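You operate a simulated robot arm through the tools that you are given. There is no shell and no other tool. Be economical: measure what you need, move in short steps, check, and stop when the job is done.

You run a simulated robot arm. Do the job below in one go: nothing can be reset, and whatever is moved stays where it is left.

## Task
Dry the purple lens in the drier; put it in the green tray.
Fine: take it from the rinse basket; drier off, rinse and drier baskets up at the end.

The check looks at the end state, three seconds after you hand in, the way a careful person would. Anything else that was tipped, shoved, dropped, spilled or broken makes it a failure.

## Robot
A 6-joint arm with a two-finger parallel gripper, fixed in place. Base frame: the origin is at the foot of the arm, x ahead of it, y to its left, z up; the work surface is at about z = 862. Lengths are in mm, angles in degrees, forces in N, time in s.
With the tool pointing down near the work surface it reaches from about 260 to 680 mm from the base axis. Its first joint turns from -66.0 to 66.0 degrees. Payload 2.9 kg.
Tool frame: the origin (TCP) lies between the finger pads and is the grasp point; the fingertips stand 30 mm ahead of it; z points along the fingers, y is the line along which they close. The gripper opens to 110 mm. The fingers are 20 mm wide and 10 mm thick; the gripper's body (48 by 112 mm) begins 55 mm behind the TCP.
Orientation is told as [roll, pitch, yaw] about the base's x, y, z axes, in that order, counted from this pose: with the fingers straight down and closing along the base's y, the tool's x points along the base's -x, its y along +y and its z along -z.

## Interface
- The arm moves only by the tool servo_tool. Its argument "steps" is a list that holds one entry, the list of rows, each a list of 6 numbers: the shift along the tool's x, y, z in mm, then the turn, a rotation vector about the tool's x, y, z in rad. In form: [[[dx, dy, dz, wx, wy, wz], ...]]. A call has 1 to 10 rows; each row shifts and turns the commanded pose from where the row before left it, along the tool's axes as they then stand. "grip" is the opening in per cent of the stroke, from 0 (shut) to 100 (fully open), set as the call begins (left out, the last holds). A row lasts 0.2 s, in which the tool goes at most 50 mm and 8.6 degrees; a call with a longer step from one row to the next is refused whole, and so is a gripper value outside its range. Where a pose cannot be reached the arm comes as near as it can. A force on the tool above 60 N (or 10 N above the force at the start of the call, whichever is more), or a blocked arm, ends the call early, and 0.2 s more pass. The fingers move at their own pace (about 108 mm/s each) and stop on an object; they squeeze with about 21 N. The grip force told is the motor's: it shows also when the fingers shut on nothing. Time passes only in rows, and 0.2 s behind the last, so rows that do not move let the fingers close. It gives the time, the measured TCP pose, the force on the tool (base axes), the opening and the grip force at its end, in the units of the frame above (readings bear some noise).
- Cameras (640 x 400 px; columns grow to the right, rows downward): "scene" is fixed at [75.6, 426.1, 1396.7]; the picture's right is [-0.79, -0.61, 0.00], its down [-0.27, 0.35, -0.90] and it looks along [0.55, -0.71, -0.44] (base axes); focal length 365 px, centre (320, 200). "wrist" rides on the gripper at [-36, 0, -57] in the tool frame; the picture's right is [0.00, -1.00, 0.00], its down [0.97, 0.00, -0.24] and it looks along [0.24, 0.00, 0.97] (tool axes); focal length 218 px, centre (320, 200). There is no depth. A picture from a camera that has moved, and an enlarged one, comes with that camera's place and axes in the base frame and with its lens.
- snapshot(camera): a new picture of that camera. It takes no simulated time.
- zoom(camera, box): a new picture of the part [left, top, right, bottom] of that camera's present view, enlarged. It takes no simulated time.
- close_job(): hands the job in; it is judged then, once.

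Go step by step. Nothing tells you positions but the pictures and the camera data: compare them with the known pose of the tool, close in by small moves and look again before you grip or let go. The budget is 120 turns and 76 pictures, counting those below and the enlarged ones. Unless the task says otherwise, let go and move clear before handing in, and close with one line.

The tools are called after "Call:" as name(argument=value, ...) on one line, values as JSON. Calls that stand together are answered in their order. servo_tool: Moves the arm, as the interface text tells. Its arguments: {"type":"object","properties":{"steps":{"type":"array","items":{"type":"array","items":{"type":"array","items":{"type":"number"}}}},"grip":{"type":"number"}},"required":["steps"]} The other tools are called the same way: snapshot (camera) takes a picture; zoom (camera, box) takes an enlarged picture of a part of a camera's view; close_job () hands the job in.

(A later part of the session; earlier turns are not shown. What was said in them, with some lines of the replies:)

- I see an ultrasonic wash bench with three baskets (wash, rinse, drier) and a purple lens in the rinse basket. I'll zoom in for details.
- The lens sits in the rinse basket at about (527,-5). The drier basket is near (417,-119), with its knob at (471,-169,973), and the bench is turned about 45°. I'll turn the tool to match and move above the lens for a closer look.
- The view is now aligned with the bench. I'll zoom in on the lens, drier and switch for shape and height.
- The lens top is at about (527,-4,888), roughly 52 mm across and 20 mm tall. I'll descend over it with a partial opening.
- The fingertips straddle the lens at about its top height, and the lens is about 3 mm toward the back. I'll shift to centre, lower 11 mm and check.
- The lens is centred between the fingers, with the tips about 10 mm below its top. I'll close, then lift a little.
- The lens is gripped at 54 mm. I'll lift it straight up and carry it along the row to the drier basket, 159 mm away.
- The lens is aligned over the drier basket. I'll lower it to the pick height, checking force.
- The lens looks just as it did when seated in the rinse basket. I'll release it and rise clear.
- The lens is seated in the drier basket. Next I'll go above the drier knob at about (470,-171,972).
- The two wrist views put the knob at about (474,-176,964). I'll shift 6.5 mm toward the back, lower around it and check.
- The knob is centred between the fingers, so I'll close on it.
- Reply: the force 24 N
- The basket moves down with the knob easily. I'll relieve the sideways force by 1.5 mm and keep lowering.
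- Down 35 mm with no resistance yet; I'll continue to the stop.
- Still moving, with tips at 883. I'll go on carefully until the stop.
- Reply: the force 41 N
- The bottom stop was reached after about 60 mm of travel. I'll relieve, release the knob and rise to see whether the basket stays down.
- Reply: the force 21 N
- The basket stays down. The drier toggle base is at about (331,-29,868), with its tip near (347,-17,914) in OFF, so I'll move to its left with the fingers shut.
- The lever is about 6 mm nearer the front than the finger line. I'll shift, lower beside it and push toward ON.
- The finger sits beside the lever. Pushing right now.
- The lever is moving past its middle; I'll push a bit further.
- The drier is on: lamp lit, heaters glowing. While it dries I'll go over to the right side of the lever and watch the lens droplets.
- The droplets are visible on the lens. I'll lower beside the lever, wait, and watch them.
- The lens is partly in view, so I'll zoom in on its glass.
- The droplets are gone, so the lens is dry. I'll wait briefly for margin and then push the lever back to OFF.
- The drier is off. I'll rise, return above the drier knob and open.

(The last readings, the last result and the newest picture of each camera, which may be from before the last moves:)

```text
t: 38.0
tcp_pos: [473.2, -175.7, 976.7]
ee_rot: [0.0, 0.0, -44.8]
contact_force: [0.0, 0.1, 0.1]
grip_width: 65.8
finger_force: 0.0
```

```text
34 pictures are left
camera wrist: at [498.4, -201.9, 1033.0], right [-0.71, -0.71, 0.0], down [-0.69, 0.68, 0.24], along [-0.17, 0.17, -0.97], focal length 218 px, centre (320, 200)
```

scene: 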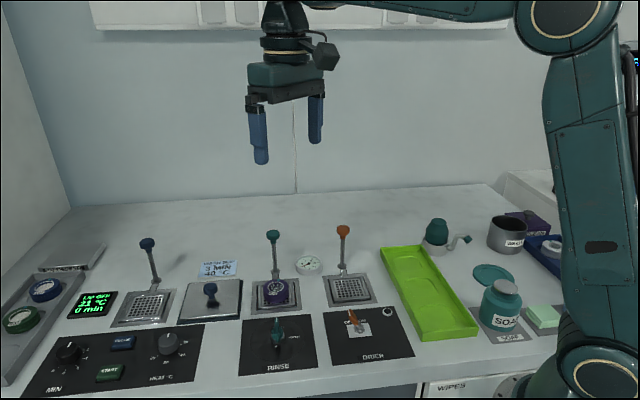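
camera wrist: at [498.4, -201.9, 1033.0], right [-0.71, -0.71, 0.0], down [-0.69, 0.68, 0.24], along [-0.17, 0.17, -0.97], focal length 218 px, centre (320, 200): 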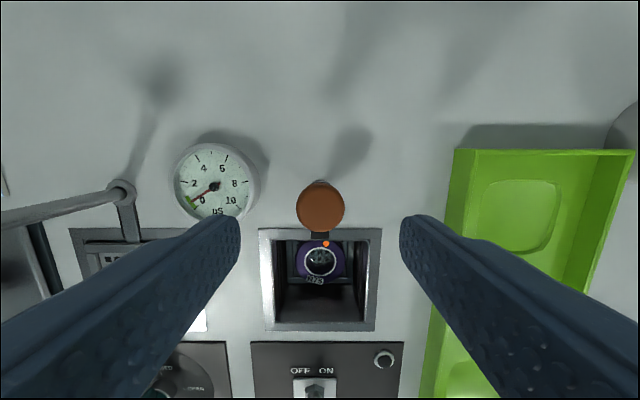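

The lens dot turned orange, matching the drier colour. I'll lower around the knob and grip it.

Call:
servo_tool(steps=[[[0, 0, 30, 0, 0, 0], [0, 0, 25, 0, 0, 0], [0, 0, 13, 0, 0, 0], [0, 0, 0, 0, 0, 0]]], grip=52)

Call:
servo_tool(steps=[[[0, 0, 0, 0, 0, 0], [0, 0, 0, 0, 0, 0], [0, 0, 0, 0, 0, 0]]], grip=5)

Call:
servo_tool(steps=[[[0, 0, -4, 0, 0, 0], [0, 0, -6, 0, 0, 0], [0, 0, -8, 0, 0, 0], [0, 0, -8, 0, 0, 0], [0, 0, -8, 0, 0, 0], [0, 0, 0, 0, 0, 0]]])

Call:
zoom(camera="scene", box=[290, 180, 410, 320])

```text
t: 39.0
tcp_pos: [474.1, -177.3, 908.9]
ee_rot: [0.0, -0.1, -44.8]
contact_force: [0.1, 0.9, 0.5]
grip_width: 57.3
finger_force: 0.2
```

```text
t: 39.8
tcp_pos: [473.7, -176.9, 909.7]
ee_rot: [0.2, 0.0, -44.8]
contact_force: [3.0, 3.7, -4.7]
grip_width: 29.8
finger_force: 45.9
```

```text
t: 41.2
tcp_pos: [472.7, -176.8, 943.0]
ee_rot: [0.1, 0.0, -44.8]
contact_force: [6.4, 10.7, -1.2]
grip_width: 29.5
finger_force: 45.3
```

```text
2.86 times, centred on (350, 250) of scene
camera zoom: at [75.8, 426.3, 1396.6], right [-0.79, -0.61, 0.0], down [-0.27, 0.35, -0.9], along [0.55, -0.71, -0.44], focal length 1042 px, centre (234, 57)
```

zoom: 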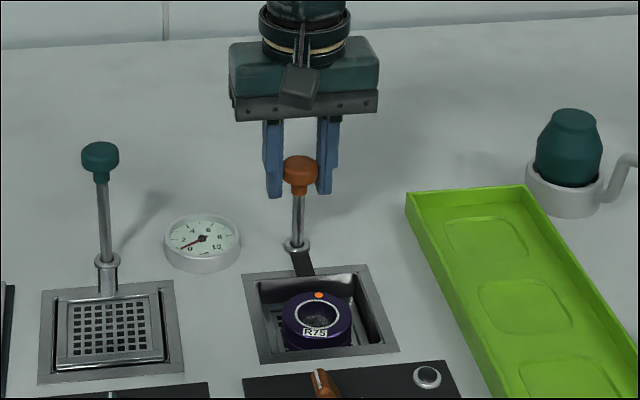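

The basket is rising. I'll continue to the top stop, about 26 mm more.

Call:
servo_tool(steps=[[[0, 0, -7, 0, 0, 0], [0, 0, -7, 0, 0, 0], [0, 0, -6, 0, 0, 0], [0, 0, -4, 0, 0, 0], [0, 0, 0, 0, 0, 0]]])

Call:
servo_tool(steps=[[[0, 0, -2, 0, 0, 0], [0, 0, -2, 0, 0, 0], [0, 0, 0, 0, 0, 0]]])

Call:
zoom(camera="scene", box=[290, 180, 410, 320])

```text
t: 42.4
tcp_pos: [474.6, -176.0, 967.2]
ee_rot: [0.0, 0.1, -44.7]
contact_force: [4.7, 8.8, -1.5]
grip_width: 29.6
finger_force: 45.2
```

```text
t: 43.2
tcp_pos: [473.8, -176.9, 969.6]
ee_rot: [-0.1, 0.2, -44.9]
contact_force: [7.4, 10.4, -25.5]
grip_width: 29.8
finger_force: 45.1
```

```text
2.86 times, centred on (350, 250) of scene
camera zoom: at [76.1, 426.2, 1396.6], right [-0.79, -0.61, 0.0], down [-0.27, 0.35, -0.9], along [0.55, -0.71, -0.44], focal length 1042 px, centre (234, 57)
```

zoom: 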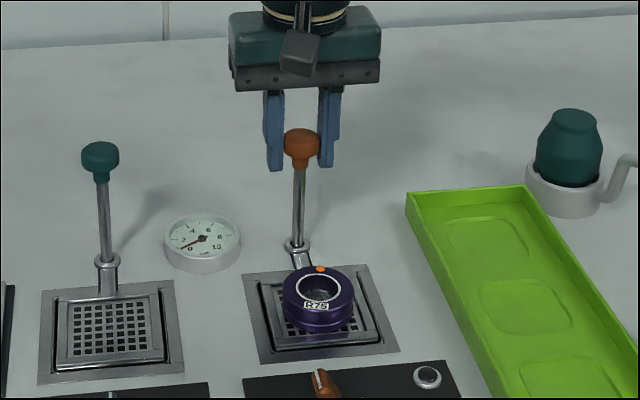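

Top stop reached and the lens is dry and level. I'll release the knob and rise clear.

Call:
servo_tool(steps=[[[0, 0, 0.8, 0, 0, 0], [0, 0, 0, 0, 0, 0]]])

Call:
servo_tool(steps=[[[0, 0, 0, 0, 0, 0], [0, 0, 0, 0, 0, 0], [0, 0, -35, 0, 0, 0], [0, 0, -40, 0, 0, 0], [38, 0, 0, 0, 0, 0], [39.5, 0.5, 0, 0, 0, 0], [0, 0, 0, 0, 0, 0]]], grip=70)

Call:
snapshot(camera="wrist")

Call:
zoom(camera="scene", box=[290, 220, 490, 360])

```text
t: 43.8
tcp_pos: [473.3, -176.9, 968.6]
ee_rot: [-0.1, 0.3, -44.9]
contact_force: [7.6, 7.9, -27.5]
grip_width: 29.6
finger_force: 44.6
```

```text
t: 45.4
tcp_pos: [419.4, -120.0, 1046.2]
ee_rot: [-0.1, 0.0, -44.9]
contact_force: [0.0, -0.3, -0.1]
grip_width: 77.0
finger_force: 0.0
```

```text
31 pictures are left
camera wrist: at [444.6, -146.1, 1101.3], right [-0.71, -0.71, 0.0], down [-0.69, 0.69, 0.24], along [-0.17, 0.17, -0.97], focal length 218 px, centre (320, 200)
```

wrist: 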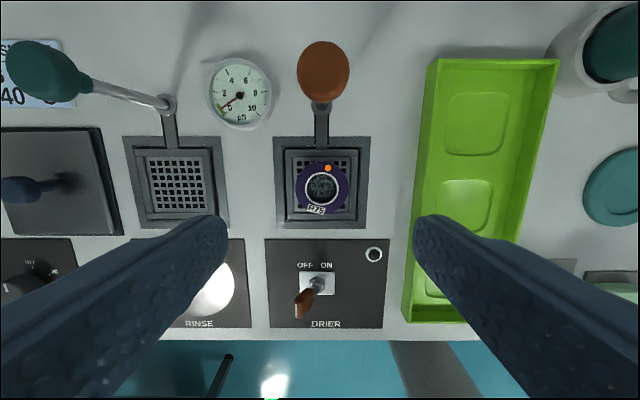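

```text
2.86 times, centred on (390, 290) of scene
camera zoom: at [75.6, 426.1, 1396.7], right [-0.79, -0.61, 0.0], down [-0.27, 0.35, -0.9], along [0.55, -0.71, -0.44], focal length 1042 px, centre (120, -57)
```

zoom: 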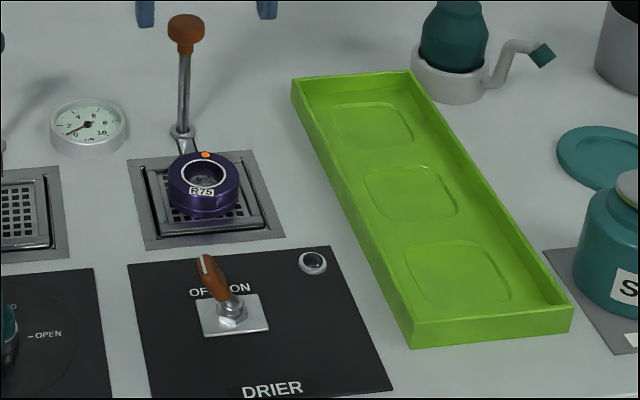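

Both baskets are up and the drier is off. I'll lower over the lens for re-gripping.

Call:
servo_tool(steps=[[[2.8, -1.3, 40, 0, 0, 0], [0, 0, 40, 0, 0, 0], [0, 0, 35, 0, 0, 0], [0, 0, 20, 0, 0, 0], [0, 0, 10, 0, 0, 0], [0, 0, 0, 0, 0, 0]]])

Call:
snapshot(camera="wrist")

```text
t: 46.8
tcp_pos: [416.9, -120.6, 899.3]
ee_rot: [0.1, 0.0, -44.9]
contact_force: [0.3, 0.2, -0.3]
grip_width: 76.8
finger_force: 0.1
```

```text
29 pictures are left
camera wrist: at [441.6, -147.2, 955.3], right [-0.71, -0.71, 0.0], down [-0.69, 0.68, 0.24], along [-0.17, 0.17, -0.97], focal length 218 px, centre (320, 200)
```

wrist: 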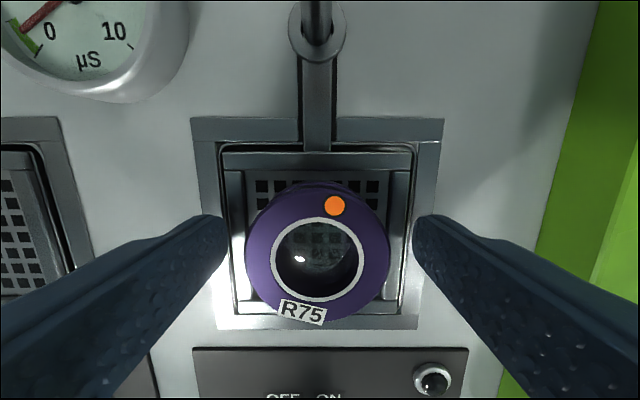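

The lens is clean and dry and well positioned. I'll grip and lift it.

Call:
servo_tool(steps=[[[1.5, 1, -1.5, 0, 0, 0], [0, 0, 0, 0, 0, 0]]])

Call:
servo_tool(steps=[[[0, 0, 0, 0, 0, 0], [0, 0, 0, 0, 0, 0], [0, 0, 0, 0, 0, 0], [0, 0, -10, 0, 0, 0], [0, 0, -30, 0, 0, 0], [0, 0, -35, 0, 0, 0]]], grip=30)

Call:
snapshot(camera="wrist")

```text
t: 47.4
tcp_pos: [414.9, -119.0, 900.4]
ee_rot: [0.0, 0.0, -45.0]
contact_force: [-0.8, 0.2, -0.2]
grip_width: 76.8
finger_force: 0.1
```

```text
t: 48.8
tcp_pos: [415.5, -119.6, 977.1]
ee_rot: [0.0, 0.1, -44.9]
contact_force: [0.3, 0.0, -0.4]
grip_width: 53.6
finger_force: 20.5
```

```text
28 pictures are left
camera wrist: at [441.6, -145.0, 1032.8], right [-0.71, -0.71, 0.0], down [-0.69, 0.68, 0.24], along [-0.17, 0.17, -0.97], focal length 218 px, centre (320, 200)
```

wrist: 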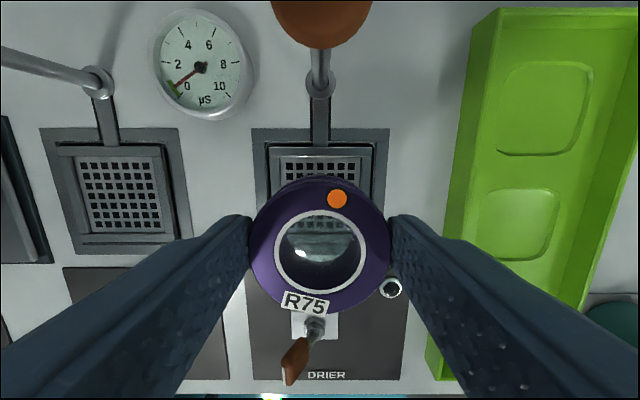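

The lens is held. The tray's middle pocket is at about (285,-217), so I'll move above it.

Call:
servo_tool(steps=[[[4.7, -25, 0, 0, 0, 0], [4.7, -36, 0, 0, 0, 0], [4.7, -36, 0, 0, 0, 0], [4.7, -36, 0, 0, 0, 0], [4.6, -28, 0, 0, 0, 0], [0, 0, 0, 0, 0, 0]]])

Call:
snapshot(camera="wrist")

Call:
zoom(camera="scene", box=[350, 200, 550, 360])

```text
t: 50.2
tcp_pos: [286.0, -218.8, 976.0]
ee_rot: [0.1, 0.0, -44.9]
contact_force: [0.2, -0.3, -0.7]
grip_width: 53.7
finger_force: 20.9
```

```text
27 pictures are left
camera wrist: at [310.4, -244.0, 1032.3], right [-0.71, -0.71, 0.0], down [-0.69, 0.68, 0.24], along [-0.17, 0.17, -0.97], focal length 218 px, centre (320, 200)
```

wrist: 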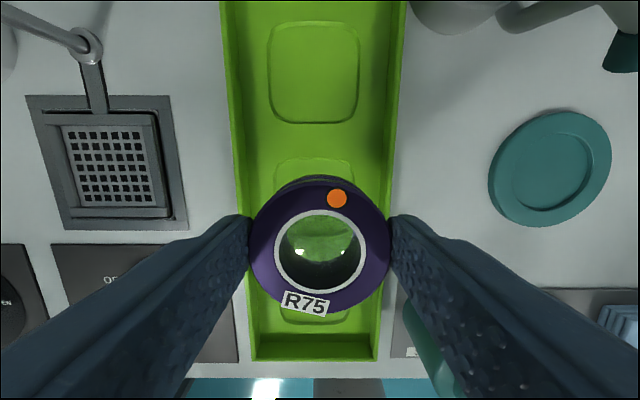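

```text
2.50 times, centred on (450, 280) of scene
camera zoom: at [75.6, 426.1, 1396.7], right [-0.79, -0.61, 0.0], down [-0.27, 0.35, -0.9], along [0.55, -0.71, -0.44], focal length 912 px, centre (-5, 0)
```

zoom: 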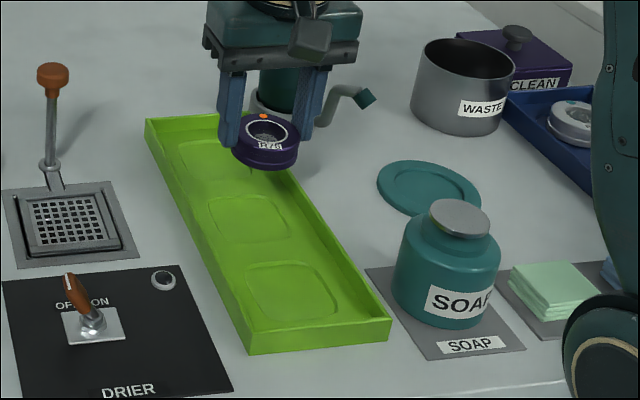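

The lens is over the middle pocket within a few mm. I'll correct that and lower most of the way.

Call:
servo_tool(steps=[[[2, 4, 0, 0, 0, 0], [0, 0, 25, 0, 0, 0], [0, 0, 20, 0, 0, 0], [0, 0, 15, 0, 0, 0], [0, 0, 0, 0, 0, 0]]])

Call:
zoom(camera="scene", box=[380, 220, 500, 340])

Call:
snapshot(camera="wrist")

```text
t: 51.4
tcp_pos: [285.6, -213.2, 915.7]
ee_rot: [0.0, 0.1, -44.9]
contact_force: [0.2, -0.3, -0.9]
grip_width: 53.5
finger_force: 20.5
```

```text
3.33 times, centred on (440, 280) of scene
camera zoom: at [75.6, 426.1, 1396.7], right [-0.79, -0.61, 0.0], down [-0.27, 0.35, -0.9], along [0.55, -0.71, -0.44], focal length 1216 px, centre (-80, -67)
```

zoom: 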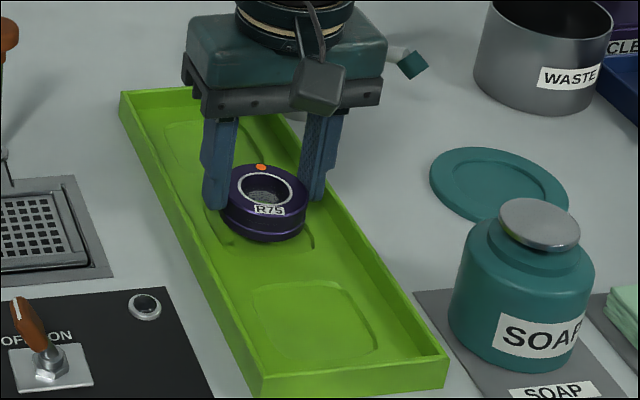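

```text
24 pictures are left
camera wrist: at [311.4, -238.3, 972.2], right [-0.71, -0.71, 0.0], down [-0.69, 0.68, 0.24], along [-0.17, 0.17, -0.97], focal length 218 px, centre (320, 200)
```

wrist: 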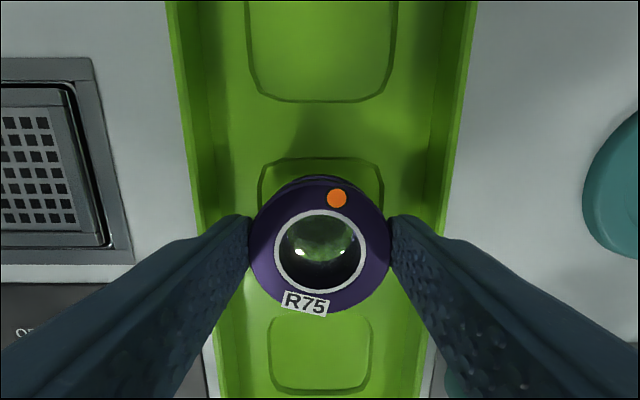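

The pocket is well aligned. I'll lower gently until contact.

Call:
servo_tool(steps=[[[-2, 0, 4, 0, 0, 0], [0, 0, 4, 0, 0, 0], [0, 0, 2, 0, 0, 0], [0, 0, 0, 0, 0, 0]]])

Call:
servo_tool(steps=[[[0, 0, 1.5, 0, 0, 0], [0, 0, 1.5, 0, 0, 0], [0, 0, 0, 0, 0, 0]]])

Call:
zoom(camera="scene", box=[390, 240, 480, 310])

```text
t: 52.4
tcp_pos: [287.8, -214.5, 905.6]
ee_rot: [0.0, 0.0, -44.9]
contact_force: [-0.7, 0.0, -0.8]
grip_width: 53.6
finger_force: 20.6
```

```text
t: 53.2
tcp_pos: [287.4, -213.8, 902.6]
ee_rot: [0.0, 0.1, -45.0]
contact_force: [-0.1, -1.2, -1.2]
grip_width: 53.4
finger_force: 20.6
```

```text
5.71 times, centred on (435, 275) of scene
camera zoom: at [75.6, 426.1, 1396.7], right [-0.79, -0.61, 0.0], down [-0.27, 0.35, -0.9], along [0.55, -0.71, -0.44], focal length 2085 px, centre (-337, -229)
```

zoom: 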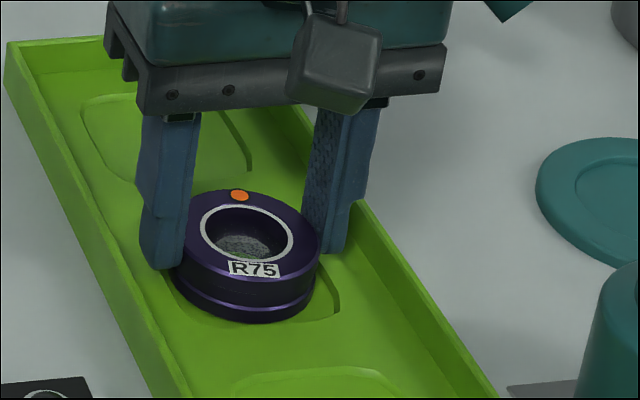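

Close to the floor but no contact yet; I'll continue in 1.5 mm steps.

Call:
servo_tool(steps=[[[0, 0, 1.5, 0, 0, 0], [0, 0, 0, 0, 0, 0]]])

Call:
servo_tool(steps=[[[0, 0, 1, 0, 0, 0], [0, 0, 1, 0, 0, 0], [0, 0, 0, 0, 0, 0]]])

Call:
servo_tool(steps=[[[0, 0, 1, 0, 0, 0], [0, 0, 0, 0, 0, 0]]])

Call:
zoom(camera="scene", box=[390, 240, 480, 310])

```text
t: 53.8
tcp_pos: [288.2, -214.2, 902.9]
ee_rot: [0.0, -0.1, -44.8]
contact_force: [-2.7, 0.9, 14.6]
grip_width: 53.4
finger_force: 20.8
```

```text
t: 54.6
tcp_pos: [289.0, -214.8, 900.2]
ee_rot: [0.1, -0.1, -44.8]
contact_force: [1.3, 0.5, 14.2]
grip_width: 53.1
finger_force: 21.5
```

```text
t: 55.2
tcp_pos: [288.0, -214.3, 898.0]
ee_rot: [0.0, -0.1, -44.9]
contact_force: [3.1, -0.8, 14.9]
grip_width: 53.4
finger_force: 20.8
```

```text
5.71 times, centred on (435, 275) of scene
camera zoom: at [75.6, 426.2, 1396.6], right [-0.79, -0.61, 0.0], down [-0.27, 0.35, -0.9], along [0.55, -0.71, -0.44], focal length 2085 px, centre (-337, -229)
```

zoom: 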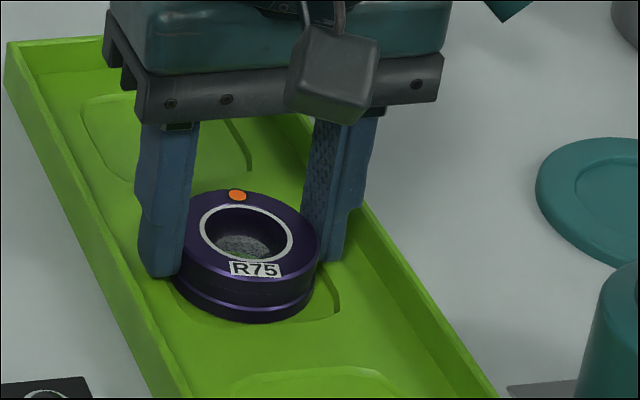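

The lens is resting on the tray floor. I'll release and rise clear.

Call:
servo_tool(steps=[[[0, 0, -1, 0, 0, 0], [0, 0, 0, 0, 0, 0], [0, 0, 0, 0, 0, 0], [0, 0, -10, 0, 0, 0], [0, 0, -30, 0, 0, 0], [0, 0, -40, 0, 0, 0], [0, 0, -45, 0, 0, 0], [0, 0, 0, 0, 0, 0]]], grip=62)

Call:
snapshot(camera="wrist")

Call:
snapshot(camera="scene")

Call:
zoom(camera="scene", box=[250, 220, 490, 370])

```text
t: 57.0
tcp_pos: [286.8, -215.1, 1024.7]
ee_rot: [0.0, 0.0, -44.9]
contact_force: [-0.4, 0.0, 0.2]
grip_width: 67.8
finger_force: 0.1
```

```text
21 pictures are left
camera wrist: at [313.7, -241.0, 1081.0], right [-0.71, -0.71, 0.0], down [-0.69, 0.68, 0.24], along [-0.17, 0.17, -0.97], focal length 218 px, centre (320, 200)
```

wrist: 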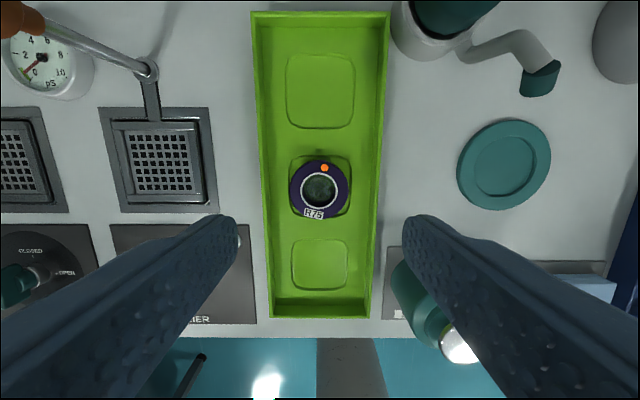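

```text
20 pictures are left
```

scene: 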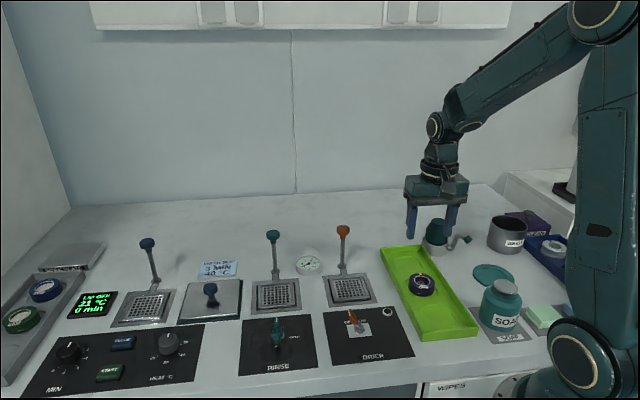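

```text
2.67 times, centred on (370, 295) of scene
camera zoom: at [75.6, 426.1, 1396.7], right [-0.79, -0.61, 0.0], down [-0.27, 0.35, -0.9], along [0.55, -0.71, -0.44], focal length 973 px, centre (187, -53)
```

zoom: 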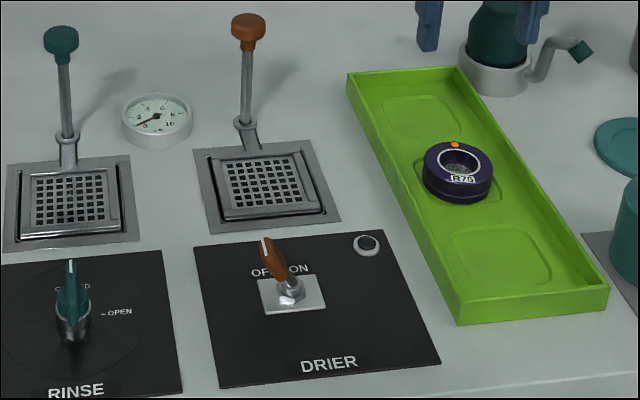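

The lens lies dry in the tray's middle pocket, the drier is off, both baskets are up and the arm is clear, so I'm handing in.

Call:
close_job()

```text
The job is handed in.
```

The purple lens is dried and in the middle pocket of the green tray. The drier is off, and the rinse and drier baskets are up.
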